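You operate a simulated robot arm through the tools that you are given. There is no shell and no other tool. Be economical: measure what you need, move in short steps, check, and stop when the job is done.

Carry out the task below with a simulated two-armed robot. There is one attempt and no reset: what you move stays moved.

Task
Screw the cap back on the purple jar.

Only the result counts: the job must be done as asked and must still hold three seconds after the hand-in. Knocking over, shifting, dropping, spilling or breaking anything else fails it. Lids that push on must go on centred and level and be pressed home; caps that screw on are set level and turned clockwise until they are tight.

Robot
Two 7-joint arms with two-finger parallel grippers on one trunk, on a base that drives. Base frame: it is fixed to the floor where the robot stands at the start and does not move with it; the origin is under the middle of the robot, x ahead of it, y to its left, z up. Units: m, rad, N and s.
The left shoulder is at the start at [0.07, 0.188, 1.215], the right one opposite. With the tool pointing down near the work surface each hand reaches from about 0.24 to 0.78 m from the robot's upright axis, wherever it stands, measured 20 degrees to its own side. Payload 3.91 kg a hand.
The TCP of each hand is the grasp point between the finger pads, 0.03 m short of the fingertips. In the tool frame z runs along the fingers and y along their closing line. The gripper opens to 0.11 m. The fingers are 0.02 m wide and 0.01 m thick; the gripper's body (0.048 by 0.112 m) begins 0.055 m behind the TCP.
Orientation is that of the tool frame in the base frame, as a unit quaternion [w, x, y, z]. With the fingers straight down and closing along the base's y, the tool's x points along the base's -x, its y along +y and its z along -z.

Tools
- The arms move only by the tool send_rows. It takes "left_plan", "right_plan" or both (then of equal length, played together; a hand with none holds still); each is text: rows parted by semicolons, each of 7 numbers parted by spaces: the shift along the base's x, y, z in mm, then the turn, a rotation vector about the base's x, y, z in degrees, then the opening, from 0 (shut) to 1 (fully open). In form: x y z wx wy wz grip; .... A call has 1 to 10 rows; each row is the pose to reach, as a shift and turn from the pose commanded when the call began. Rows are played at 5 a second. More than 0.05 m and 0.15 rad between two rows, or a gripper value outside its range, and nothing of the call is played. A pose out of reach is approached as far as the arm can. The call stops where the force on the tool passes 40 N (or 10 N more than at its start, if that is more) or the arm is blocked; 0.2 s more then pass. Each finger travels about 0.072 m/s and halts on what it meets, pressing with about 37 N; the grip force reading is that of the motor and also rises with nothing between the fingers. The clock runs only during rows and for 0.2 s after the last one: add rows that repeat a pose to give the fingers time. It gives the time, the measured TCP pose, the force on the tool (base axes), the opening and the grip force at its end, in the units of the frame above (readings bear some noise), with the torque about the TCP (base axes, N m) and any sound that the robot's microphone picked up.
- Cameras (640 x 400 px; columns grow to the right, rows downward): "scene" is now at [0.129, -0.0449, 1.4476]; the picture's right is [-0.36, -0.93, -0.00], its down [-0.59, 0.23, -0.77] and it looks along [0.72, -0.28, -0.64] (base axes); focal length 262 px, centre (320, 200). "left" rides on the left gripper at [0.072, -0.017, -0.103] in its tool frame; the picture's right is [0.23, 0.97, 0.00], its down [-0.76, 0.18, -0.62] and it looks along [-0.61, 0.14, 0.78] (tool axes); focal length 222 px, centre (320, 200). "right" rides on the right gripper at [0.072, 0.017, -0.103] in its tool frame; the picture's right is [-0.23, 0.97, 0.00], its down [-0.76, -0.18, -0.62] and it looks along [-0.61, -0.14, 0.78] (tool axes); focal length 222 px, centre (320, 200). There is no depth. A picture from a camera that has moved, and an enlarged one, comes with that camera's place and axes in the base frame and with its lens. The place of the scene camera against the robot may be out by one fixed shift of up to 0.025 m in any direction.
- camera(camera): a new picture of that camera. The clock stands still meanwhile.
- move_column(by): slides the trunk up (or, below 0, down) by that many m; the arms and the scene camera ride with it, the base frame stays. It gives what a move gives, with no picture.
- base_move(legs): drives the robot by 1 to 6 legs, each [ahead, turn to the left] in m and rad, along the robot's own axes; the way and the turn of a leg run together, so that a leg with both is an arc; at most 1.5 m and 3.142 rad a leg. The arms and the cameras ride along, it lands a little off, and it stops where it bumps. It gives what a move gives.
- head_to(pan, tilt): turns the head with the scene camera to pan (to the left, within 1.501 rad either way) and tilt (down, from -0.506 to 1.204), counted from straight ahead of the robot. It gives what a move gives.
- zoom(camera, box): a new picture of the part [left, top, right, bottom] of that camera's present view, enlarged. The clock stands still meanwhile.
- hand_in(): hands the job in; it is judged then, once.

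Work in short steps. Places have to be worked out from the pictures, the camera data and where the tool is seen: move nearer, look again, correct. Check each grasp and each placing, and mend what went wrong. You have 120 turns and 92 pictures in all, those below and enlarged ones among them. Open the grippers and draw the arms clear of the work before you hand the job in, unless the task says otherwise; then end with one line.

The tools are called as name(argument=value, ...) on one line, values as JSON. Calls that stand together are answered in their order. send_rows: Moves the arms, as the interface text tells. Its arguments: {"type":"object","properties":{"left_plan":{"type":"string"},"right_plan":{"type":"string"}},"required":[]} The other tools are called the same way: move_column (by) slides the trunk up or down; base_move (legs) drives the base; head_to (pan, tilt) turns the head that bears the scene camera; camera (camera) takes a picture; zoom (camera, box) takes an enlarged picture of a part of a camera's view; hand_in () hands the job in.

At the start:

```text
time: 0.0
left_tool_pos: [0.5565, 0.0914, 1.144]
left_ee_rot: [0.0, 0.0, 1.0, 0.0]
left_force: [0.4, -0.4, -0.1]
left_ft_torque: [0.0, -0.01, 0.0]
left_gripper_width: 0.1101
left_gripper_force: 0.2
right_tool_pos: [0.4967, -0.3897, 1.2242]
right_ee_rot: [0.0, 0.001, 1.0, 0.0]
right_force: [0.0, 0.0, 0.4]
right_ft_torque: [0.01, -0.01, 0.01]
right_gripper_width: 0.11
right_gripper_force: 0.0
trunk travel left (down, up): [-0.725, 0.215]
robot x, y, heading: [0.0012, 0.0021, -0.003]
head pan, tilt: [-0.372, 0.691]
```

scene: 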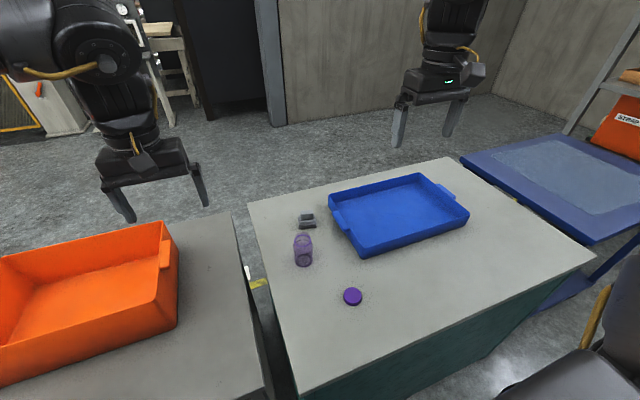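
right: 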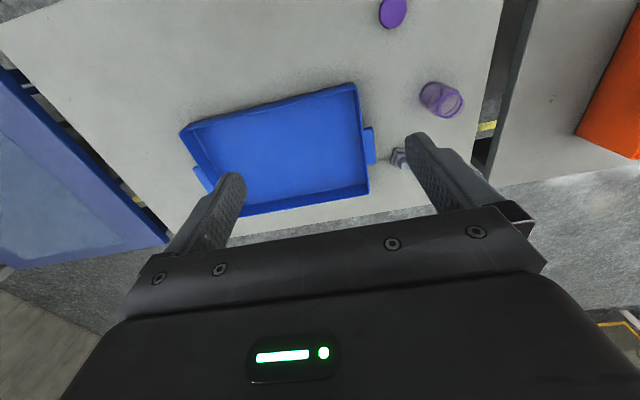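
left: 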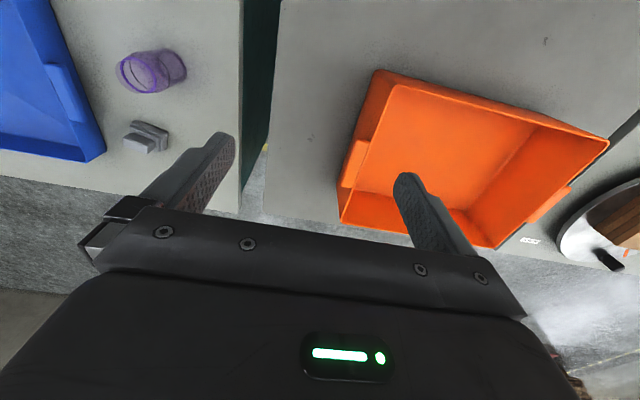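

The jar appears near (0.62,-0.18) and the cap near (0.45,-0.26). I'll enlarge both to see their shape and pose.

zoom(camera="scene", box=[260, 195, 400, 315])

zoom(camera="right", box=[360, 0, 500, 180])

```text
3.33 times, centred on (330, 255) of scene
camera zoom: at [0.129, -0.0449, 1.4476], right [-0.36, -0.93, 0.0], down [-0.59, 0.23, -0.77], along [0.72, -0.28, -0.64], focal length 874 px, centre (287, 17)
```

zoom: 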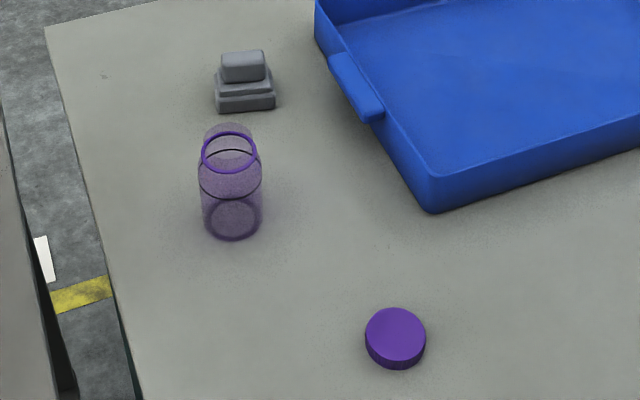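

```text
2.22 times, centred on (430, 90) of right
camera zoom: at [0.4254, -0.374, 1.3268], right [0.23, 0.97, 0.0], down [0.76, -0.18, 0.62], along [0.61, -0.14, -0.78], focal length 494 px, centre (76, 444)
```

zoom: 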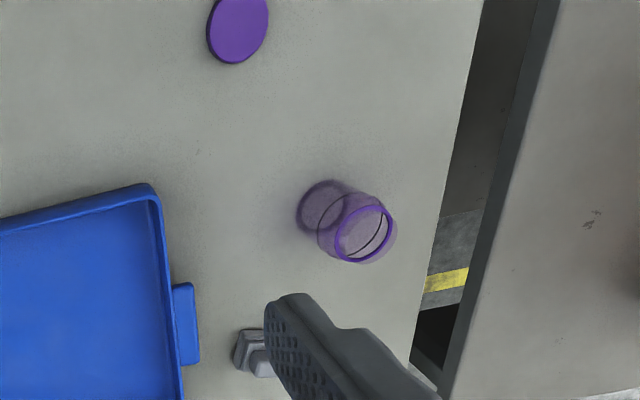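

The jar is upright at about (0.601,-0.164), with its rim at z≈0.89. The cap lies top up at about (0.4445,-0.244), diameter about 47 mm. I'll bring the right hand above the cap and look again.

send_rows(right_plan="-7 20 -39 0 0 0 1; -14 40 -78 0 0 0 1; -21 61 -117 0 0 0 1; -28 82 -156 0 0 0 1; -36 104 -195 0 0 0 1; -44 125 -234 0 0 0 1; -52 146 -274 0 0 0 1; -52 146 -274 0 0 0 1")

camera(camera="right")

camera(camera="scene")

```text
time: 1.8
left_tool_pos: [0.5563, 0.0927, 1.1453]
left_ee_rot: [0.0, 0.0, 1.0, 0.0]
left_force: [-0.9, -0.4, 0.2]
left_ft_torque: [0.03, -0.01, 0.03]
left_gripper_width: 0.11
left_gripper_force: 0.1
right_tool_pos: [0.4506, -0.2552, 0.9466]
right_ee_rot: [0.0, -0.001, 1.0, 0.0]
right_force: [0.2, 0.2, 0.7]
right_ft_torque: [-0.03, -0.03, 0.0]
right_gripper_width: 0.1101
right_gripper_force: 0.1
right hand out of reach, approached as far as the arm can: row 7, 8
trunk travel left (down, up): [-0.725, 0.215]
robot x, y, heading: [-0.0001, 0.0042, -0.003]
head pan, tilt: [-0.372, 0.691]
```

```text
86 pictures are left
camera right: at [0.3788, -0.2393, 1.0496], right [0.22, 0.97, 0.0], down [0.76, -0.18, 0.62], along [0.61, -0.14, -0.78], focal length 222 px, centre (320, 200)
```

right: 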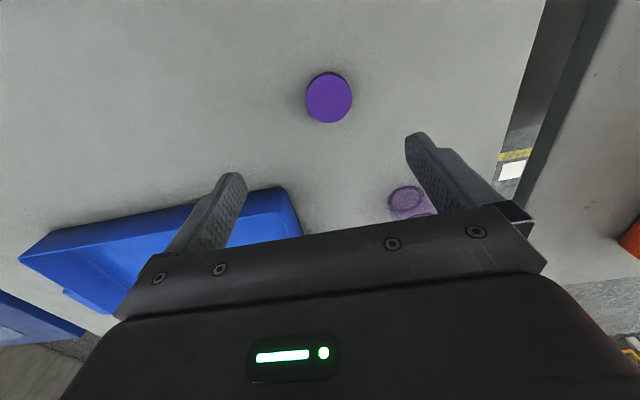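

```text
85 pictures are left
camera scene: at [0.1279, -0.0449, 1.4477], right [-0.36, -0.93, 0.0], down [-0.59, 0.23, -0.77], along [0.72, -0.28, -0.64], focal length 262 px, centre (320, 200)
```

scene: 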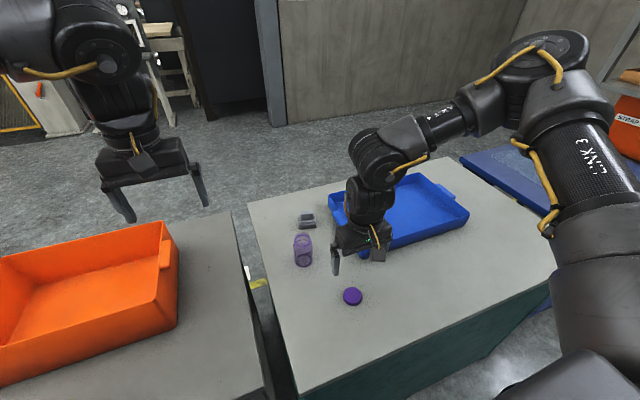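

The hand stopped about 12 mm short of the target. The cap shows at about (0.44,-0.243). I'll try the correction again from here.

send_rows(right_plan="-5 6 0 0 0 0 1; -10 12 -10 0 0 0 1; -10 12 -20 0 0 0 1")

```text
time: 2.6
left_tool_pos: [0.5557, 0.0919, 1.1436]
left_ee_rot: [-0.001, -0.001, 1.0, 0.0]
left_force: [0.6, -0.7, 0.6]
left_ft_torque: [0.01, 0.03, 0.0]
left_gripper_width: 0.11
left_gripper_force: 0.1
right_tool_pos: [0.4465, -0.2605, 0.9357]
right_ee_rot: [-0.001, -0.001, 1.0, 0.001]
right_force: [-0.3, 0.5, -0.1]
right_ft_torque: [0.0, 0.0, 0.01]
right_gripper_width: 0.1103
right_gripper_force: 0.1
right hand out of reach, approached as far as the arm can: row 1, 2, 3
trunk travel left (down, up): [-0.725, 0.215]
robot x, y, heading: [0.0011, 0.0018, -0.005]
head pan, tilt: [-0.372, 0.691]
```

The arm seems too folded at this height. I'll raise the trunk 0.12 m to extend it, then approach from above.

move_column(by=0.12)

send_rows(right_plan="-2 6 -30 0 0 0 1; -4 12 -60 0 0 0 1; -7 17 -90 0 0 0 1; -7 17 -120 0 0 0 1; -7 17 -120 0 0 0 1")

```text
time: 4.1
left_tool_pos: [0.557, 0.0933, 1.2631]
left_ee_rot: [0.0, 0.001, 1.0, -0.001]
left_force: [-1.0, 0.3, 1.1]
left_ft_torque: [0.0, -0.02, -0.02]
left_gripper_width: 0.1097
left_gripper_force: 0.1
right_tool_pos: [0.447, -0.2601, 1.0562]
right_ee_rot: [-0.002, -0.001, 1.0, 0.001]
right_force: [-0.4, 0.2, 0.5]
right_ft_torque: [0.0, 0.03, 0.0]
right_gripper_width: 0.1099
right_gripper_force: 0.0
trunk travel left (down, up): [-0.845, 0.095]
robot x, y, heading: [0.0017, -0.0021, -0.002]
head pan, tilt: [-0.372, 0.691]
```

```text
time: 5.3
left_tool_pos: [0.5562, 0.0922, 1.2634]
left_ee_rot: [0.0, 0.001, 1.0, 0.0]
left_force: [0.0, -0.3, -1.2]
left_ft_torque: [0.02, -0.02, 0.01]
left_gripper_width: 0.11
left_gripper_force: 0.0
right_tool_pos: [0.4214, -0.2911, 1.0096]
right_ee_rot: [0.0, 0.0, 1.0, 0.002]
right_force: [-0.1, -0.2, -0.3]
right_ft_torque: [-0.02, -0.01, 0.0]
right_gripper_width: 0.1098
right_gripper_force: 0.0
right hand out of reach, approached as far as the arm can: row 1, 2, 3, 4, 5
trunk travel left (down, up): [-0.845, 0.095]
robot x, y, heading: [-0.0009, 0.0002, 0.002]
head pan, tilt: [-0.372, 0.691]
```

It drifted toward the shoulder instead of descending. I'll look at the arm's posture.

camera(camera="scene")

```text
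84 pictures are left
camera scene: at [0.1292, -0.0452, 1.5675], right [-0.36, -0.93, 0.0], down [-0.59, 0.23, -0.77], along [0.72, -0.28, -0.64], focal length 262 px, centre (320, 200)
```

scene: 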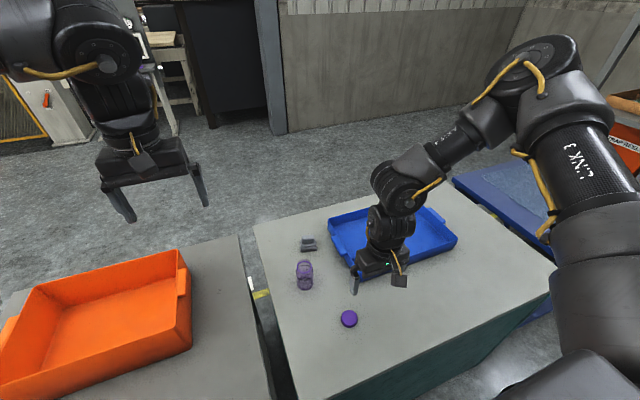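

Raising made it worse: the limit appears to depend on height below the shoulder. I'll lift both hands, then lower the trunk instead.

send_rows(right_plan="3 5 45 0 0 0 1; 6 10 90 0 0 0 1; 9 15 135 0 0 0 1; 12 20 180 0 0 0 1; 15 30 225 0 0 0 1; 18 40 260 0 0 0 1; 18 40 260 0 0 0 1", left_plan="0 0 20 0 0 0 1; 0 0 40 0 0 0 1; 0 0 60 0 0 0 1; 0 0 80 0 0 0 1; 0 0 100 0 0 0 1; 0 0 120 0 0 0 1; 0 0 120 0 0 0 1")

move_column(by=-0.3)

camera(camera="scene")

```text
time: 6.9
left_tool_pos: [0.5548, 0.0952, 1.3863]
left_ee_rot: [0.0, 0.001, 1.0, 0.0]
left_force: [0.7, -0.1, 0.7]
left_ft_torque: [-0.04, 0.0, 0.01]
left_gripper_width: 0.1099
left_gripper_force: 0.0
right_tool_pos: [0.4379, -0.2507, 1.2693]
right_ee_rot: [-0.001, -0.001, 1.0, 0.0]
right_force: [-0.8, -0.6, -0.1]
right_ft_torque: [-0.03, 0.02, 0.02]
right_gripper_width: 0.1098
right_gripper_force: 0.0
right hand out of reach, approached as far as the arm can: row 2, 3, 4, 5
trunk travel left (down, up): [-0.845, 0.095]
robot x, y, heading: [-0.0031, -0.003, -0.005]
head pan, tilt: [-0.372, 0.691]
```

```text
time: 9.9
left_tool_pos: [0.5551, 0.0941, 1.0858]
left_ee_rot: [0.001, 0.0, 1.0, 0.001]
left_force: [0.3, 0.2, 0.1]
left_ft_torque: [0.0, 0.0, 0.03]
left_gripper_width: 0.1099
left_gripper_force: 0.1
right_tool_pos: [0.4368, -0.2517, 0.9689]
right_ee_rot: [-0.001, 0.0, 1.0, 0.001]
right_force: [0.8, 0.0, -0.1]
right_ft_torque: [0.01, -0.01, 0.0]
right_gripper_width: 0.1098
right_gripper_force: 0.1
trunk travel left (down, up): [-0.545, 0.395]
robot x, y, heading: [0.0016, 0.0016, 0.001]
head pan, tilt: [-0.372, 0.691]
```

```text
83 pictures are left
camera scene: at [0.1288, -0.0449, 1.2676], right [-0.36, -0.93, 0.0], down [-0.59, 0.23, -0.77], along [0.72, -0.28, -0.64], focal length 262 px, centre (320, 200)
```

scene: 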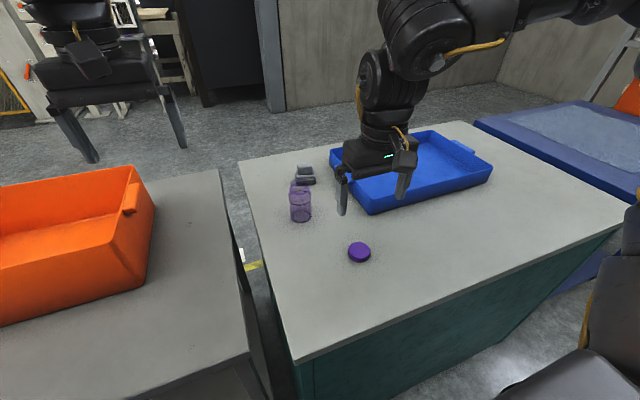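

Now the arm has room (shoulder at 1.035). I'll take the right hand over the cap and down to z≈0.90, then look.

send_rows(right_plan="2 4 -20 0 0 0 1; 3 8 -40 0 0 0 1; 3 8 -60 0 0 0 1; 3 8 -60 0 0 0 1")

camera(camera="right")

zoom(camera="scene", box=[270, 150, 430, 290])

```text
time: 10.9
left_tool_pos: [0.5574, 0.0931, 1.0836]
left_ee_rot: [-0.001, 0.0, 1.0, 0.0]
left_force: [0.7, -0.1, 0.0]
left_ft_torque: [0.0, 0.04, 0.0]
left_gripper_width: 0.11
left_gripper_force: 0.1
right_tool_pos: [0.4482, -0.2531, 0.9088]
right_ee_rot: [-0.001, 0.0, 1.0, 0.002]
right_force: [0.4, 0.6, -0.3]
right_ft_torque: [-0.01, 0.0, -0.03]
right_gripper_width: 0.11
right_gripper_force: 0.3
right hand out of reach, approached as far as the arm can: row 2, 3, 4
trunk travel left (down, up): [-0.545, 0.395]
robot x, y, heading: [0.0005, -0.0006, -0.0]
head pan, tilt: [-0.372, 0.691]
```

```text
82 pictures are left
camera right: at [0.375, -0.2373, 1.013], right [0.23, 0.97, 0.0], down [0.76, -0.18, 0.62], along [0.61, -0.14, -0.78], focal length 222 px, centre (320, 200)
```

right: 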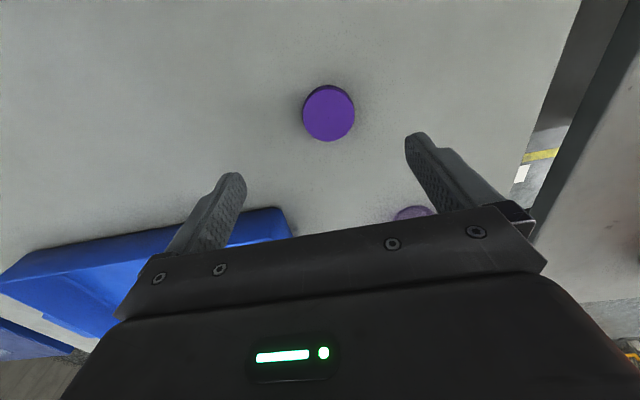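

```text
2.86 times, centred on (350, 220) of scene
camera zoom: at [0.1306, -0.0457, 1.2674], right [-0.36, -0.93, 0.0], down [-0.59, 0.23, -0.77], along [0.72, -0.28, -0.64], focal length 750 px, centre (234, 143)
```

zoom: 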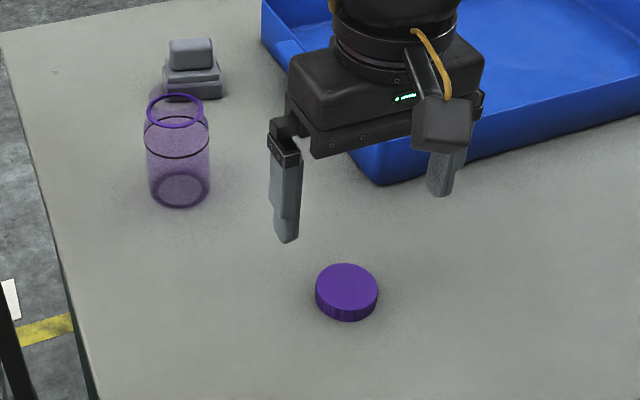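

The right hand is limited by an inner reach bound (the hand can't come nearer than x≈0.448). I'll drive the base back 0.08 m, so the cap sits farther out.

base_move(legs=[[-0.08, 0]])

send_rows(right_plan="20 3 0 0 0 0 1; 40 6 0 0 0 0 1; 60 9 0 0 0 0 1; 72 10 -10 0 0 0 1; 72 10 -20 0 0 0 1")

```text
time: 11.9
left_tool_pos: [0.4767, 0.0916, 1.0848]
left_ee_rot: [-0.001, 0.001, 1.0, 0.0]
left_force: [0.1, -1.1, -0.6]
left_ft_torque: [0.05, 0.0, 0.01]
left_gripper_width: 0.11
left_gripper_force: 0.1
right_tool_pos: [0.3672, -0.2523, 0.9098]
right_ee_rot: [0.0, -0.001, 1.0, 0.001]
right_force: [-0.8, 0.2, 0.7]
right_ft_torque: [-0.03, -0.03, 0.02]
right_gripper_width: 0.1097
right_gripper_force: 0.1
trunk travel left (down, up): [-0.545, 0.395]
robot x, y, heading: [-0.0766, -0.0013, -0.001]
head pan, tilt: [-0.372, 0.691]
```

```text
time: 13.2
left_tool_pos: [0.4782, 0.092, 1.0848]
left_ee_rot: [0.0, 0.001, 1.0, 0.0]
left_force: [-0.3, -0.2, 0.1]
left_ft_torque: [-0.01, 0.02, 0.03]
left_gripper_width: 0.1099
left_gripper_force: 0.2
right_tool_pos: [0.4375, -0.2482, 0.8886]
right_ee_rot: [0.0, -0.001, 1.0, 0.003]
right_force: [0.3, -0.8, 0.8]
right_ft_torque: [0.01, 0.0, 0.0]
right_gripper_width: 0.1101
right_gripper_force: 0.1
right hand out of reach, approached as far as the arm can: row 4, 5
trunk travel left (down, up): [-0.545, 0.395]
robot x, y, heading: [-0.0754, -0.0029, -0.006]
head pan, tilt: [-0.372, 0.691]
```

Close now; checking the cap relative to the fingers.

camera(camera="right")

```text
80 pictures are left
camera right: at [0.3641, -0.2318, 0.9924], right [0.23, 0.97, 0.01], down [0.76, -0.18, 0.62], along [0.61, -0.14, -0.78], focal length 222 px, centre (320, 200)
```

right: 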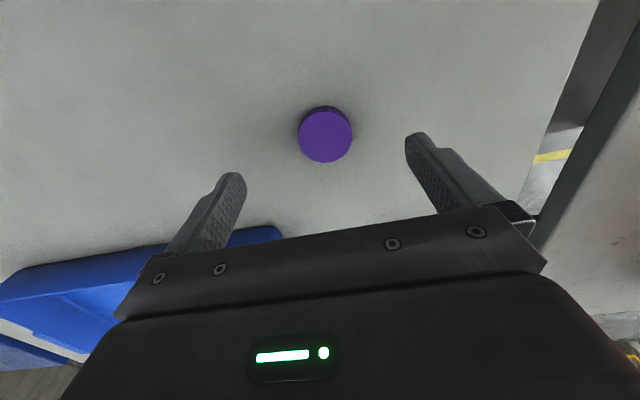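

The cap centre works out to (0.436,-0.243), almost under the hand. I'll descend to grip height with a small y correction.

send_rows(right_plan="-1 4 -12 0 0 0 1; -1 5 -24 0 0 0 1; -1 5 -36 0 0 0 1; -1 5 -44 0 0 0 1; -1 5 -44 0 0 0 1")

camera(camera="right")

zoom(camera="scene", box=[270, 150, 430, 290])

```text
time: 14.3
left_tool_pos: [0.4775, 0.0929, 1.084]
left_ee_rot: [0.0, 0.0, 1.0, -0.001]
left_force: [-0.5, -1.0, 0.1]
left_ft_torque: [0.02, -0.02, 0.0]
left_gripper_width: 0.1098
left_gripper_force: 0.1
right_tool_pos: [0.4328, -0.2482, 0.8474]
right_ee_rot: [0.0, -0.001, 1.0, 0.001]
right_force: [-0.1, 0.0, 0.1]
right_ft_torque: [-0.01, 0.03, 0.04]
right_gripper_width: 0.1104
right_gripper_force: 0.0
right hand out of reach, approached as far as the arm can: row 2, 3, 4, 5
trunk travel left (down, up): [-0.545, 0.395]
robot x, y, heading: [-0.0758, 0.0002, 0.0]
head pan, tilt: [-0.372, 0.691]
```

```text
79 pictures are left
camera right: at [0.3596, -0.2331, 0.9501], right [0.23, 0.97, 0.0], down [0.76, -0.18, 0.62], along [0.61, -0.14, -0.78], focal length 222 px, centre (320, 200)
```

right: 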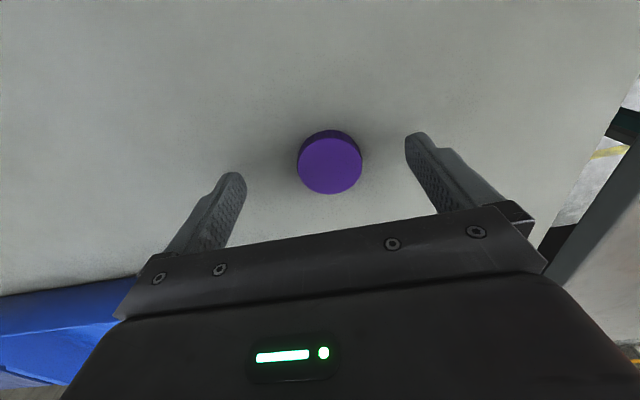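

```text
2.86 times, centred on (350, 220) of scene
camera zoom: at [0.0503, -0.0449, 1.2676], right [-0.36, -0.93, 0.0], down [-0.59, 0.23, -0.77], along [0.72, -0.28, -0.64], focal length 750 px, centre (234, 143)
```

zoom: 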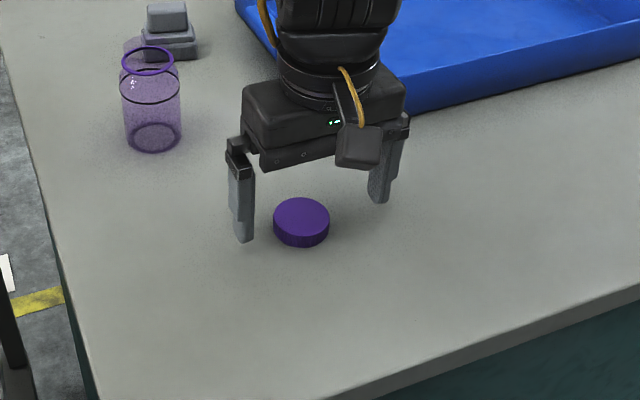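

The pattern of errors (always toward −y) suggests a wrist limit tied to yaw. I'll yaw the tool +30° in place (fingers remain clear of the cap) and see whether reach frees up.

send_rows(right_plan="0 0 0 0 0 8 1; 0 0 0 0 0 16 1; 0 0 0 0 0 23 1; 0 0 0 0 0 30 1; 0 0 0 0 0 30 1")

```text
time: 15.6
left_tool_pos: [0.478, 0.0919, 1.0847]
left_ee_rot: [0.0, 0.001, 1.0, 0.001]
left_force: [0.5, -0.4, 0.5]
left_ft_torque: [-0.02, 0.02, -0.02]
left_gripper_width: 0.11
left_gripper_force: 0.0
right_tool_pos: [0.4313, -0.2492, 0.8471]
right_ee_rot: [-0.001, -0.26, 0.966, 0.002]
right_force: [0.5, 0.0, -0.6]
right_ft_torque: [0.02, -0.02, -0.01]
right_gripper_width: 0.11
right_gripper_force: 0.1
trunk travel left (down, up): [-0.545, 0.395]
robot x, y, heading: [-0.0774, 0.0055, -0.006]
head pan, tilt: [-0.372, 0.691]
```

The reach limit is gone with the positive yaw. Now move onto the cap centre and down to z≈0.835.

send_rows(right_plan="4 5 0 0 0 0 1; 4 5 -6 0 0 0 1; 4 5 -12 0 0 0 1; 4 5 -12 0 0 0 1")

zoom(camera="scene", box=[270, 150, 430, 290])

camera(camera="right")

```text
time: 16.6
left_tool_pos: [0.4779, 0.0932, 1.0852]
left_ee_rot: [0.0, 0.001, 1.0, 0.0]
left_force: [0.3, 1.1, 0.4]
left_ft_torque: [0.0, 0.01, 0.0]
left_gripper_width: 0.1098
left_gripper_force: 0.0
right_tool_pos: [0.4308, -0.2508, 0.8381]
right_ee_rot: [0.0, -0.26, 0.966, 0.002]
right_force: [-1.0, -0.4, -0.8]
right_ft_torque: [0.03, 0.01, 0.0]
right_gripper_width: 0.1098
right_gripper_force: 0.1
right hand out of reach, approached as far as the arm can: row 1, 2, 3, 4
trunk travel left (down, up): [-0.545, 0.395]
robot x, y, heading: [-0.0774, -0.002, -0.003]
head pan, tilt: [-0.372, 0.691]
```

```text
2.86 times, centred on (350, 220) of scene
camera zoom: at [0.0504, -0.0449, 1.2676], right [-0.36, -0.93, 0.0], down [-0.59, 0.23, -0.77], along [0.72, -0.28, -0.64], focal length 750 px, centre (234, 143)
```

zoom: 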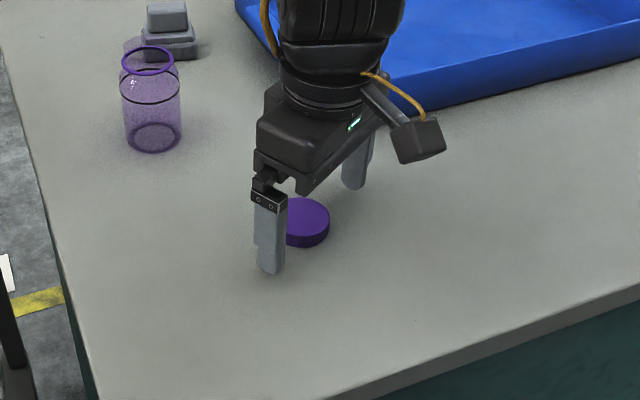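

```text
76 pictures are left
camera right: at [0.36, -0.2733, 0.9419], right [-0.29, 0.96, 0.0], down [0.75, 0.23, 0.62], along [0.6, 0.18, -0.78], focal length 222 px, centre (320, 200)
```

right: 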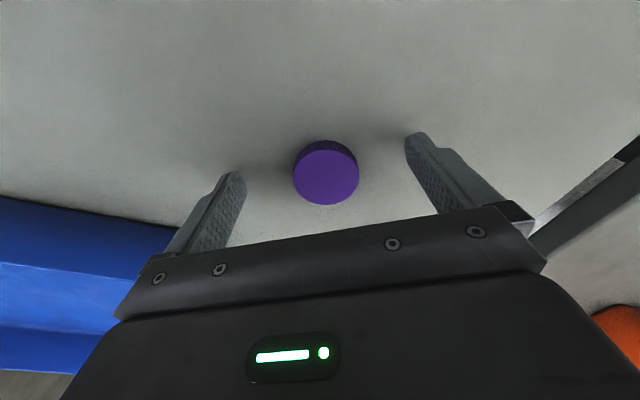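

Still bounded on the inboard side, so it's the arm's inboard limit. I'll lift clear, then turn the base left 0.3 rad so the work lies more to the right arm's side.

send_rows(right_plan="0 0 30 0 0 0 1; 0 -10 60 0 0 0 1; 0 -20 100 0 0 0 1")

base_move(legs=[[0, 0.3]])

camera(camera="scene")

```text
time: 17.4
left_tool_pos: [0.4764, 0.0925, 1.0861]
left_ee_rot: [0.0, 0.001, 1.0, 0.0]
left_force: [-0.6, 0.4, -0.5]
left_ft_torque: [0.01, 0.0, 0.01]
left_gripper_width: 0.1102
left_gripper_force: 0.1
right_tool_pos: [0.434, -0.2707, 0.94]
right_ee_rot: [-0.001, -0.259, 0.966, 0.001]
right_force: [0.5, -0.4, 0.1]
right_ft_torque: [0.0, -0.01, -0.01]
right_gripper_width: 0.11
right_gripper_force: 0.0
trunk travel left (down, up): [-0.545, 0.395]
robot x, y, heading: [-0.0788, -0.0003, -0.002]
head pan, tilt: [-0.372, 0.691]
```

```text
time: 18.7
left_tool_pos: [0.4259, 0.2486, 1.0854]
left_ee_rot: [0.001, -0.146, 0.989, 0.0]
left_force: [0.1, 0.0, -0.7]
left_ft_torque: [0.01, 0.03, -0.04]
left_gripper_width: 0.11
left_gripper_force: 0.2
right_tool_pos: [0.4904, -0.1119, 0.9391]
right_ee_rot: [-0.002, -0.398, 0.918, 0.001]
right_force: [0.6, -0.4, 0.0]
right_ft_torque: [-0.03, -0.03, 0.03]
right_gripper_width: 0.11
right_gripper_force: 0.0
trunk travel left (down, up): [-0.545, 0.395]
robot x, y, heading: [-0.0783, -0.0, 0.294]
head pan, tilt: [-0.372, 0.691]
```

```text
75 pictures are left
camera scene: at [0.0539, -0.006, 1.2676], right [-0.08, -1.0, 0.0], down [-0.64, 0.05, -0.77], along [0.77, -0.06, -0.64], focal length 262 px, centre (320, 200)
```

scene: 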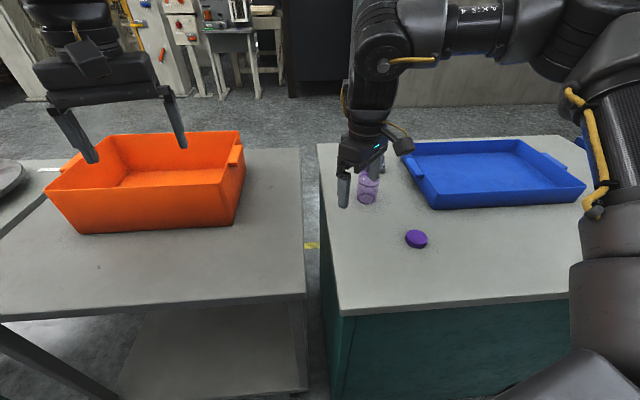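

Moving the right hand over the cap (0.436,-0.243) at z≈0.89.

send_rows(right_plan="-14 -33 0 0 0 0 1; -28 -66 0 0 0 0 1; -41 -99 -15 0 0 0 1; -54 -131 -30 0 0 0 1; -54 -131 -50 0 0 0 1; -54 -131 -50 0 0 0 1")

head_to(pan=-0.65, tilt=0.75)

camera(camera="right")

camera(camera="scene")

```text
time: 20.1
left_tool_pos: [0.4263, 0.2494, 1.085]
left_ee_rot: [0.001, -0.146, 0.989, 0.0]
left_force: [0.0, -0.2, 0.6]
left_ft_torque: [-0.02, -0.02, 0.02]
left_gripper_width: 0.11
left_gripper_force: 0.1
right_tool_pos: [0.4356, -0.2397, 0.8898]
right_ee_rot: [0.0, -0.398, 0.917, 0.002]
right_force: [-0.3, -0.1, -0.6]
right_ft_torque: [0.02, -0.02, 0.01]
right_gripper_width: 0.1101
right_gripper_force: 0.1
trunk travel left (down, up): [-0.545, 0.395]
robot x, y, heading: [-0.077, 0.0008, 0.281]
head pan, tilt: [-0.372, 0.691]
```

```text
time: 20.9
left_tool_pos: [0.4277, 0.2494, 1.0845]
left_ee_rot: [0.0, -0.146, 0.989, 0.0]
left_force: [0.3, 0.2, 0.2]
left_ft_torque: [0.0, 0.0, 0.03]
left_gripper_width: 0.1101
left_gripper_force: 0.1
right_tool_pos: [0.4363, -0.2396, 0.8902]
right_ee_rot: [-0.001, -0.398, 0.917, 0.0]
right_force: [-0.3, 0.5, 0.4]
right_ft_torque: [-0.03, -0.01, 0.03]
right_gripper_width: 0.1099
right_gripper_force: 0.1
trunk travel left (down, up): [-0.545, 0.395]
robot x, y, heading: [-0.0784, -0.003, 0.289]
head pan, tilt: [-0.649, 0.75]
```

```text
74 pictures are left
camera right: at [0.3746, -0.2813, 0.993], right [-0.56, 0.83, 0.0], down [0.65, 0.43, 0.62], along [0.52, 0.35, -0.78], focal length 222 px, centre (320, 200)
```

right: 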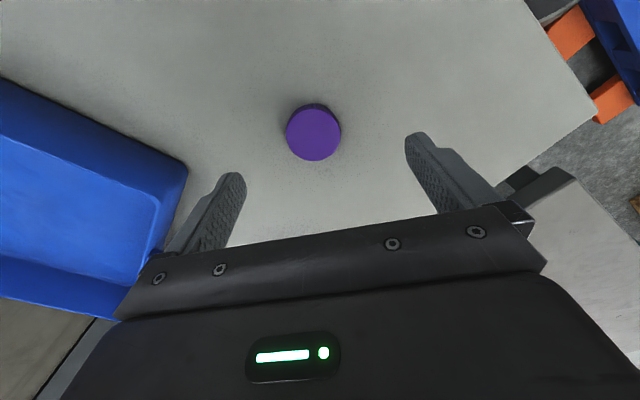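

```text
73 pictures are left
camera scene: at [0.0467, -0.0282, 1.2626], right [-0.35, -0.94, 0.0], down [-0.64, 0.24, -0.73], along [0.69, -0.26, -0.68], focal length 262 px, centre (320, 200)
```

scene: 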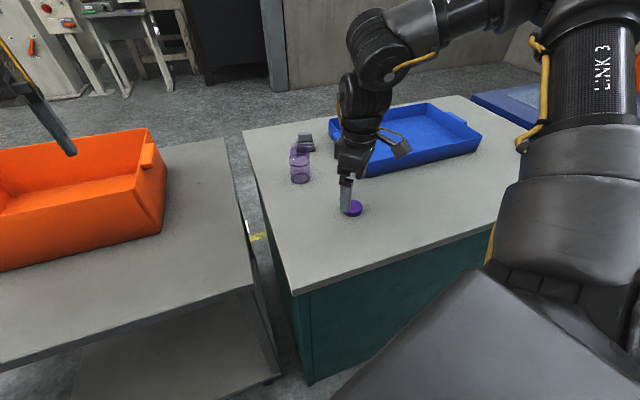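

No reach trouble now. Cap at (0.4365,-0.245); I descend to z≈0.836 with −5 mm in y and close.

send_rows(right_plan="0 -5 -18 0 0 0 1; 0 -5 -36 0 0 0 1; 0 -5 -54 0 0 0 1; 0 -5 -54 0 0 0 1")

camera(camera="right")

```text
time: 21.9
left_tool_pos: [0.4257, 0.2487, 1.0844]
left_ee_rot: [0.001, -0.147, 0.989, 0.0]
left_force: [-0.4, 0.4, -0.4]
left_ft_torque: [0.01, 0.0, -0.02]
left_gripper_width: 0.11
left_gripper_force: 0.1
right_tool_pos: [0.4372, -0.2455, 0.8348]
right_ee_rot: [-0.001, -0.398, 0.917, 0.001]
right_force: [0.7, 0.0, -0.2]
right_ft_torque: [0.02, 0.03, 0.0]
right_gripper_width: 0.11
right_gripper_force: 0.1
trunk travel left (down, up): [-0.545, 0.395]
robot x, y, heading: [-0.078, -0.0011, 0.29]
head pan, tilt: [-0.649, 0.75]
```

```text
72 pictures are left
camera right: at [0.375, -0.288, 0.9377], right [-0.56, 0.83, 0.0], down [0.65, 0.43, 0.62], along [0.52, 0.35, -0.78], focal length 222 px, centre (320, 200)
```

right: 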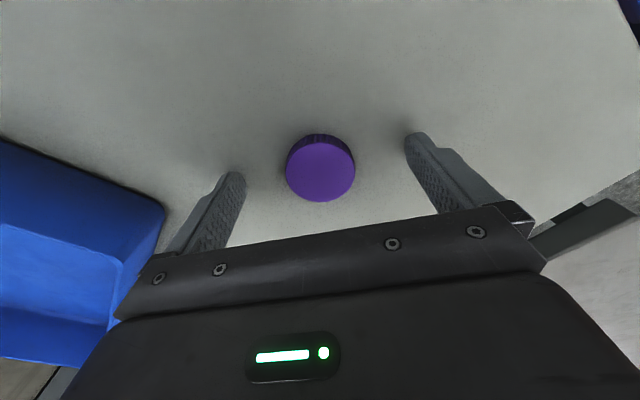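

Well centred. Closing on the cap.

send_rows(right_plan="0 0 0 0 0 0 0.4; 0 0 0 0 0 0 0.2; 0 0 0 0 0 0 0; 0 0 0 0 0 0 0; 0 0 0 0 0 0 0")

send_rows(right_plan="0 0 20 0 0 0 0; 0 0 50 0 0 0 0; 0 0 80 0 0 0 0; 0 0 110 0 0 0 0; 0 0 110 0 0 0 0")

camera(camera="right")

zoom(camera="scene", box=[250, 90, 410, 230])

```text
time: 23.1
left_tool_pos: [0.4265, 0.2501, 1.085]
left_ee_rot: [0.0, -0.146, 0.989, 0.0]
left_force: [0.0, 0.0, 0.9]
left_ft_torque: [0.02, 0.0, 0.0]
left_gripper_width: 0.11
left_gripper_force: 0.1
right_tool_pos: [0.438, -0.2465, 0.8346]
right_ee_rot: [-0.001, -0.398, 0.917, 0.001]
right_force: [-0.8, 0.5, 0.7]
right_ft_torque: [-0.02, 0.01, -0.01]
right_gripper_width: 0.0433
right_gripper_force: 37.0
trunk travel left (down, up): [-0.545, 0.395]
robot x, y, heading: [-0.0744, 0.0015, 0.295]
head pan, tilt: [-0.649, 0.75]
```

```text
time: 24.3
left_tool_pos: [0.4283, 0.2491, 1.0845]
left_ee_rot: [0.0, -0.146, 0.989, 0.0]
left_force: [-0.8, -0.7, 0.2]
left_ft_torque: [0.01, -0.01, 0.04]
left_gripper_width: 0.1098
left_gripper_force: 0.0
right_tool_pos: [0.4371, -0.248, 0.9453]
right_ee_rot: [-0.001, -0.398, 0.917, 0.002]
right_force: [0.3, -0.7, 0.1]
right_ft_torque: [0.01, 0.0, -0.02]
right_gripper_width: 0.0434
right_gripper_force: 36.8
trunk travel left (down, up): [-0.545, 0.395]
robot x, y, heading: [-0.0848, 0.0021, 0.293]
head pan, tilt: [-0.649, 0.75]
```

```text
71 pictures are left
camera right: at [0.3747, -0.2903, 1.0491], right [-0.56, 0.83, 0.0], down [0.65, 0.43, 0.62], along [0.52, 0.35, -0.78], focal length 222 px, centre (320, 200)
```

right: 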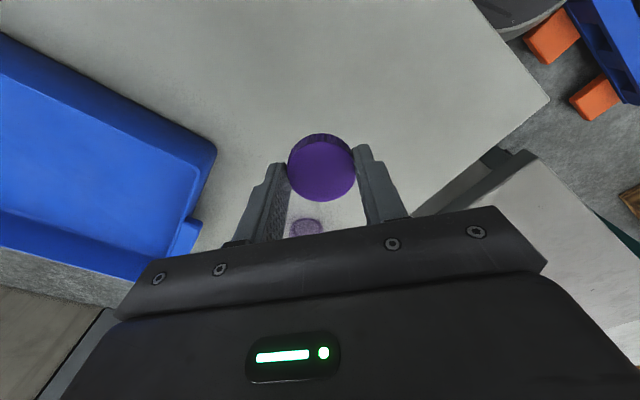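

```text
2.86 times, centred on (330, 160) of scene
camera zoom: at [0.0473, -0.0287, 1.2624], right [-0.35, -0.94, 0.0], down [-0.64, 0.24, -0.73], along [0.68, -0.26, -0.68], focal length 750 px, centre (291, 314)
```

zoom: 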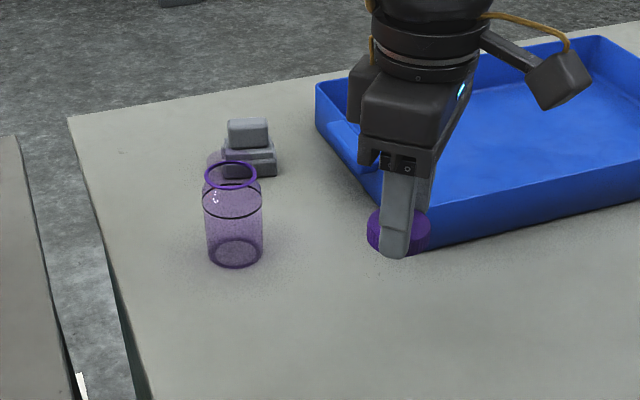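

Cap is held (width 43 mm). Next the left hand will hold the jar body at (0.600,-0.165), coming from the robot's side, tilted 35° below horizontal. First I park the right hand aside and turn the left: yaw −42°.

send_rows(left_plan="0 0 0 0 0 -8 1; 0 0 0 0 0 -16 1; 0 0 0 0 0 -24 1; 0 0 0 0 0 -32 1; 0 0 0 0 0 -38 1; 0 0 0 0 0 -42 1; 0 0 0 0 0 -42 1", right_plan="0 -10 10 0 0 0 0; 0 -20 20 0 0 0 0; 0 -30 30 0 0 0 0; 0 -40 40 0 0 0 0; 0 -50 50 0 0 0 0; 0 -50 50 0 0 0 0; 0 -50 50 0 0 0 0")

send_rows(left_plan="5 -25 0 -3.4 -7.2 0 1; 10 -50 0 -6.8 -14.4 0 1; 15 -75 0 -10.2 -21.7 0 1; 20 -100 0 -13.6 -29 0 1; 20 -125 0 -17 -36.2 0 1; 20 -150 0 -20.3 -43.4 0 1; 20 -175 0 -23.3 -49.8 0 1; 20 -175 0 -23.3 -49.8 0 1")

camera(camera="scene")

```text
time: 25.9
left_tool_pos: [0.4264, 0.25, 1.0854]
left_ee_rot: [0.0, 0.219, 0.976, 0.001]
left_force: [1.3, 0.2, -0.2]
left_ft_torque: [-0.01, 0.0, -0.01]
left_gripper_width: 0.1102
left_gripper_force: 0.1
right_tool_pos: [0.4383, -0.2982, 0.996]
right_ee_rot: [0.0, -0.398, 0.917, 0.001]
right_force: [0.8, 0.3, 0.8]
right_ft_torque: [0.02, 0.01, 0.01]
right_gripper_width: 0.0431
right_gripper_force: 36.6
trunk travel left (down, up): [-0.545, 0.395]
robot x, y, heading: [-0.0813, 0.0044, 0.294]
head pan, tilt: [-0.649, 0.75]
```

```text
time: 27.7
left_tool_pos: [0.4442, 0.0752, 1.0844]
left_ee_rot: [0.451, 0.193, 0.865, -0.1]
left_force: [0.8, 0.3, 0.1]
left_ft_torque: [0.02, 0.0, 0.01]
left_gripper_width: 0.1101
left_gripper_force: 0.1
right_tool_pos: [0.4364, -0.2973, 0.9965]
right_ee_rot: [-0.001, -0.398, 0.918, 0.0]
right_force: [-0.3, -0.4, -0.2]
right_ft_torque: [-0.03, -0.02, -0.02]
right_gripper_width: 0.0439
right_gripper_force: 36.7
trunk travel left (down, up): [-0.545, 0.395]
robot x, y, heading: [-0.0767, -0.003, 0.292]
head pan, tilt: [-0.649, 0.75]
```

```text
69 pictures are left
camera scene: at [0.0463, -0.0279, 1.2626], right [-0.35, -0.94, 0.0], down [-0.64, 0.24, -0.73], along [0.69, -0.26, -0.68], focal length 262 px, centre (320, 200)
```

scene: 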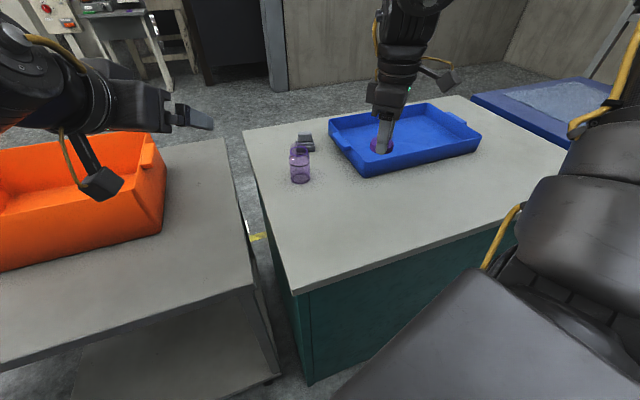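

Orientation is right. Going to the pre-approach pose (0.478,-0.108,0.921), y first then down.

send_rows(left_plan="5 -45 0 0 0 0 1; 10 -90 0 0 0 0 1; 16 -130 -15 0 0 0 1; 24 -165 -45 0 0 0 1; 30 -183 -85 0 0 0 1; 34 -183 -125 0 0 0 1; 34 -183 -163 0 0 0 1; 34 -183 -163 0 0 0 1")

camera(camera="left")

camera(camera="scene")

```text
time: 29.5
left_tool_pos: [0.4796, -0.1066, 0.9205]
left_ee_rot: [0.451, 0.193, 0.866, -0.099]
left_force: [0.0, -0.3, 0.0]
left_ft_torque: [0.01, -0.02, -0.04]
left_gripper_width: 0.11
left_gripper_force: 0.1
right_tool_pos: [0.4374, -0.2984, 0.9964]
right_ee_rot: [-0.001, -0.398, 0.917, 0.0]
right_force: [-0.7, 0.5, 0.4]
right_ft_torque: [-0.03, -0.04, 0.03]
right_gripper_width: 0.0433
right_gripper_force: 37.7
trunk travel left (down, up): [-0.545, 0.395]
robot x, y, heading: [-0.0829, -0.0046, 0.291]
head pan, tilt: [-0.649, 0.75]
```

```text
68 pictures are left
camera left: at [0.3588, -0.0674, 0.9203], right [0.3, 0.94, -0.18], down [0.01, 0.19, 0.98], along [0.95, -0.29, 0.05], focal length 222 px, centre (320, 200)
```

left: 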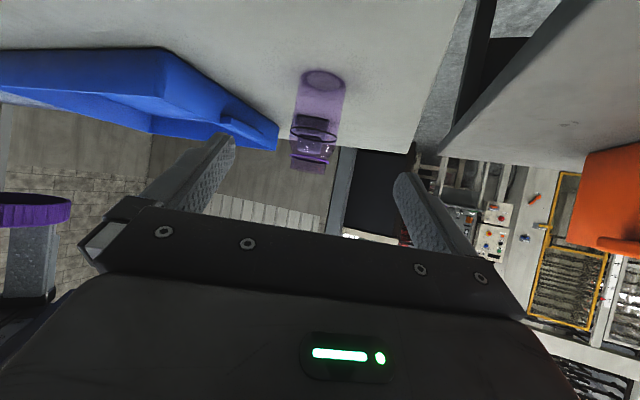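

```text
67 pictures are left
camera scene: at [0.0461, -0.0286, 1.2626], right [-0.35, -0.94, 0.0], down [-0.64, 0.24, -0.73], along [0.69, -0.26, -0.68], focal length 262 px, centre (320, 200)
```

scene: 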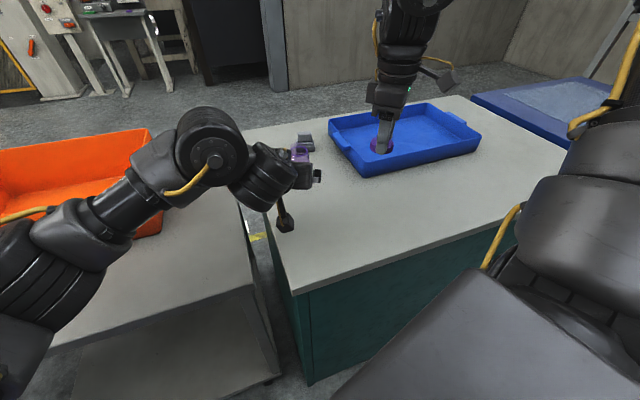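

The left camera puts the jar at about (0.598,-0.163) and its shoulder near z=0.857. I advance along the finger axis to the jar, stopping short for a check.

send_rows(left_plan="22 -11 -17 0 0 0 1; 44 -22 -35 0 0 0 1; 66 -32 -52 0 0 0 1; 80 -39 -63 0 0 0 1; 80 -39 -63 0 0 0 1")

camera(camera="left")

camera(camera="scene")

```text
time: 30.7
left_tool_pos: [0.5488, -0.1356, 0.87]
left_ee_rot: [0.45, 0.194, 0.866, -0.1]
left_force: [0.0, -0.4, -0.8]
left_ft_torque: [0.0, 0.0, 0.0]
left_gripper_width: 0.11
left_gripper_force: 0.1
left hand out of reach, approached as far as the arm can: row 3, 4, 5
right_tool_pos: [0.4372, -0.2981, 0.9958]
right_ee_rot: [-0.001, -0.398, 0.917, 0.001]
right_force: [0.1, -0.3, -0.2]
right_ft_torque: [-0.04, 0.02, -0.04]
right_gripper_width: 0.0432
right_gripper_force: 36.7
trunk travel left (down, up): [-0.545, 0.395]
robot x, y, heading: [-0.0832, -0.0006, 0.294]
head pan, tilt: [-0.649, 0.75]
```

```text
66 pictures are left
camera left: at [0.4264, -0.0969, 0.8702], right [0.3, 0.94, -0.18], down [0.01, 0.19, 0.98], along [0.96, -0.29, 0.05], focal length 222 px, centre (320, 200)
```

left: 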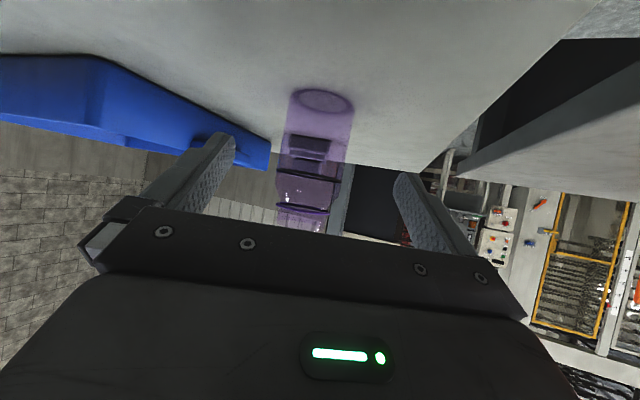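

```text
65 pictures are left
camera scene: at [0.0468, -0.0287, 1.2625], right [-0.35, -0.94, 0.0], down [-0.64, 0.24, -0.73], along [0.69, -0.26, -0.68], focal length 262 px, centre (320, 200)
```

scene: 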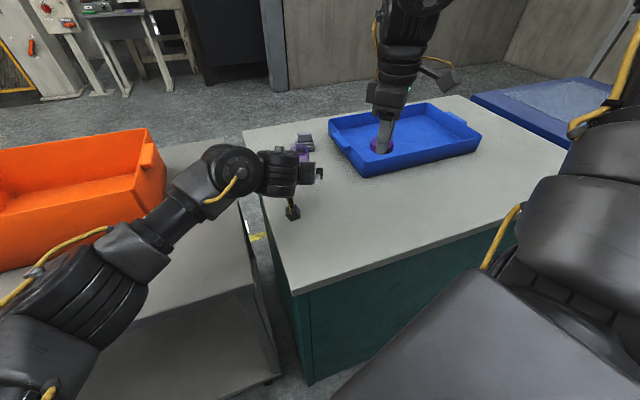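

The left arm is at full stretch. I'll back off 50 mm, drive the base 0.06 m ahead, and approach again.

send_rows(left_plan="-30 0 15 0 0 0 1; -60 0 30 0 0 0 1; -85 -10 40 0 0 0 1")

base_move(legs=[[0.07, 0]])

camera(camera="left")

```text
time: 31.5
left_tool_pos: [0.4665, -0.1387, 0.9059]
left_ee_rot: [0.45, 0.195, 0.866, -0.099]
left_force: [-0.6, -0.1, 0.4]
left_ft_torque: [-0.01, -0.03, 0.02]
left_gripper_width: 0.11
left_gripper_force: 0.0
left hand out of reach, approached as far as the arm can: row 3
right_tool_pos: [0.437, -0.3, 0.9958]
right_ee_rot: [-0.001, -0.398, 0.917, 0.001]
right_force: [0.2, 0.3, -0.1]
right_ft_torque: [0.01, -0.01, 0.0]
right_gripper_width: 0.0433
right_gripper_force: 36.7
trunk travel left (down, up): [-0.545, 0.395]
robot x, y, heading: [-0.082, -0.0028, 0.291]
head pan, tilt: [-0.649, 0.75]
```

```text
time: 32.5
left_tool_pos: [0.5334, -0.1193, 0.9057]
left_ee_rot: [0.451, 0.195, 0.866, -0.1]
left_force: [-0.1, 0.4, 0.4]
left_ft_torque: [-0.03, 0.02, -0.01]
left_gripper_width: 0.1096
left_gripper_force: 0.2
right_tool_pos: [0.5031, -0.2782, 0.9951]
right_ee_rot: [-0.001, -0.397, 0.918, 0.002]
right_force: [-0.4, -0.1, 0.5]
right_ft_torque: [0.03, 0.03, 0.01]
right_gripper_width: 0.0435
right_gripper_force: 37.7
trunk travel left (down, up): [-0.545, 0.395]
robot x, y, heading: [-0.0159, 0.0185, 0.29]
head pan, tilt: [-0.649, 0.75]
```

```text
64 pictures are left
camera left: at [0.4115, -0.0802, 0.9056], right [0.3, 0.94, -0.18], down [0.01, 0.19, 0.98], along [0.95, -0.29, 0.05], focal length 222 px, centre (320, 200)
```

left: 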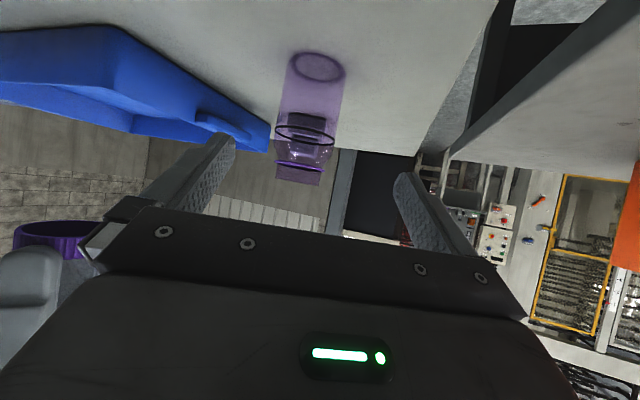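

Jar confirmed at (0.598,-0.164). I'll correct laterally (~13 mm) and lower first, then advance around the jar; the right hand backs off slightly.

send_rows(left_plan="-6 -12 -20 0 0 0 1; -6 -12 -40 0 0 0 1; -6 -12 -60 0 0 0 1; 15 -22 -68 0 0 0 1; 36 -32 -70 0 0 0 1; 54 -40 -70 0 0 0 1; 54 -40 -70 0 0 0 1", right_plan="-10 -10 0 0 0 0 0; -20 -20 0 0 0 0 0; -30 -30 0 0 0 0 0; -40 -40 0 0 0 0 0; -40 -40 0 0 0 0 0; -40 -40 0 0 0 0 0; -40 -40 0 0 0 0 0")

camera(camera="left")

camera(camera="scene")

```text
time: 34.1
left_tool_pos: [0.5873, -0.1229, 0.8404]
left_ee_rot: [0.451, 0.195, 0.865, -0.1]
left_force: [-0.7, 0.0, 0.1]
left_ft_torque: [-0.01, 0.02, -0.01]
left_gripper_width: 0.1101
left_gripper_force: 0.0
left hand out of reach, approached as far as the arm can: row 1, 4, 5, 6, 7
right_tool_pos: [0.4625, -0.3188, 0.9971]
right_ee_rot: [0.0, -0.397, 0.918, 0.0]
right_force: [1.1, -0.4, 0.0]
right_ft_torque: [-0.01, -0.03, 0.03]
right_gripper_width: 0.0434
right_gripper_force: 37.3
trunk travel left (down, up): [-0.545, 0.395]
robot x, y, heading: [-0.0142, 0.0181, 0.29]
head pan, tilt: [-0.649, 0.75]
```

```text
63 pictures are left
camera left: at [0.4661, -0.084, 0.8402], right [0.3, 0.94, -0.18], down [0.01, 0.19, 0.98], along [0.95, -0.29, 0.05], focal length 222 px, centre (320, 200)
```

left: 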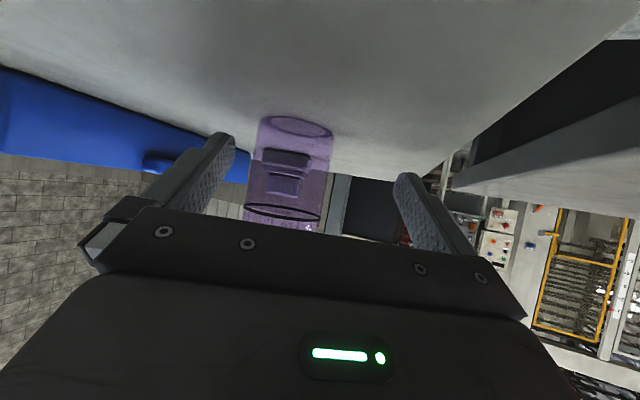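

```text
62 pictures are left
camera scene: at [0.1112, -0.0093, 1.2626], right [-0.35, -0.94, 0.0], down [-0.64, 0.24, -0.73], along [0.69, -0.26, -0.68], focal length 262 px, centre (320, 200)
```

scene: 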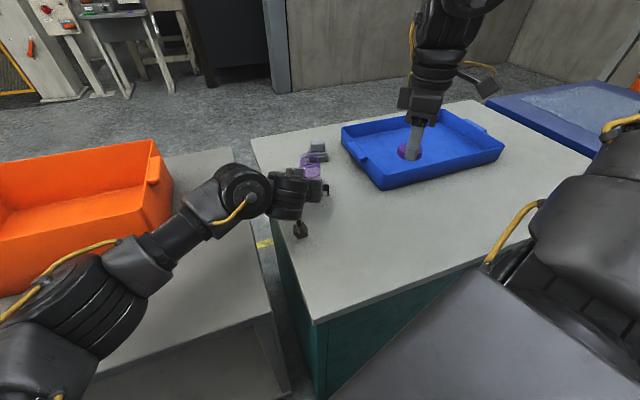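

The left arm hits its own inboard limit about 36 mm short. I'll back it out, and turn the base right 0.11 rad so both arms can reach the jar.

send_rows(left_plan="-25 10 5 0 0 0 1; -50 20 10 0 0 0 1; -70 28 15 0 0 0 1")

base_move(legs=[[0, -0.11]])

camera(camera="left")

```text
time: 34.9
left_tool_pos: [0.5202, -0.0925, 0.8548]
left_ee_rot: [0.451, 0.193, 0.866, -0.097]
left_force: [-0.5, -0.7, -0.3]
left_ft_torque: [0.0, -0.01, -0.02]
left_gripper_width: 0.1101
left_gripper_force: 0.0
right_tool_pos: [0.4617, -0.3183, 0.9965]
right_ee_rot: [0.0, -0.397, 0.918, 0.001]
right_force: [0.0, -0.2, 0.1]
right_ft_torque: [-0.01, 0.02, -0.01]
right_gripper_width: 0.0434
right_gripper_force: 37.4
trunk travel left (down, up): [-0.545, 0.395]
robot x, y, heading: [-0.018, 0.0191, 0.29]
head pan, tilt: [-0.649, 0.75]
```

```text
time: 35.9
left_tool_pos: [0.4954, -0.1507, 0.8611]
left_ee_rot: [0.451, 0.241, 0.851, -0.122]
left_force: [0.3, 1.1, -0.1]
left_ft_torque: [0.0, 0.01, -0.02]
left_gripper_width: 0.1101
left_gripper_force: 0.0
right_tool_pos: [0.4108, -0.3673, 1.0028]
right_ee_rot: [0.004, -0.347, 0.938, -0.002]
right_force: [-0.3, 0.4, 1.4]
right_ft_torque: [-0.04, 0.0, 0.02]
right_gripper_width: 0.0435
right_gripper_force: 36.8
trunk travel left (down, up): [-0.545, 0.395]
robot x, y, heading: [-0.0155, 0.0213, 0.178]
head pan, tilt: [-0.649, 0.75]
```

```text
61 pictures are left
camera left: at [0.3776, -0.0983, 0.86], right [0.4, 0.9, -0.18], down [0.02, 0.19, 0.98], along [0.92, -0.39, 0.06], focal length 222 px, centre (320, 200)
```

left: 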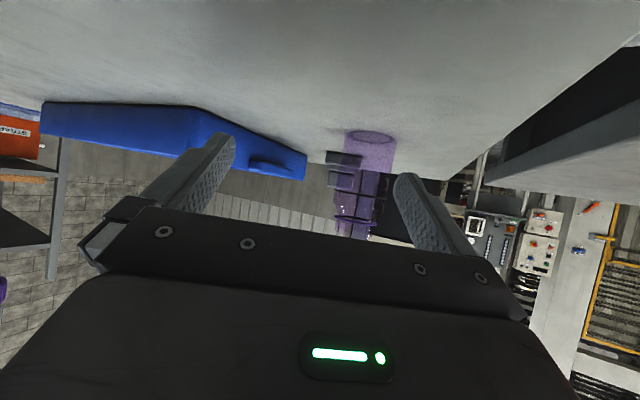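

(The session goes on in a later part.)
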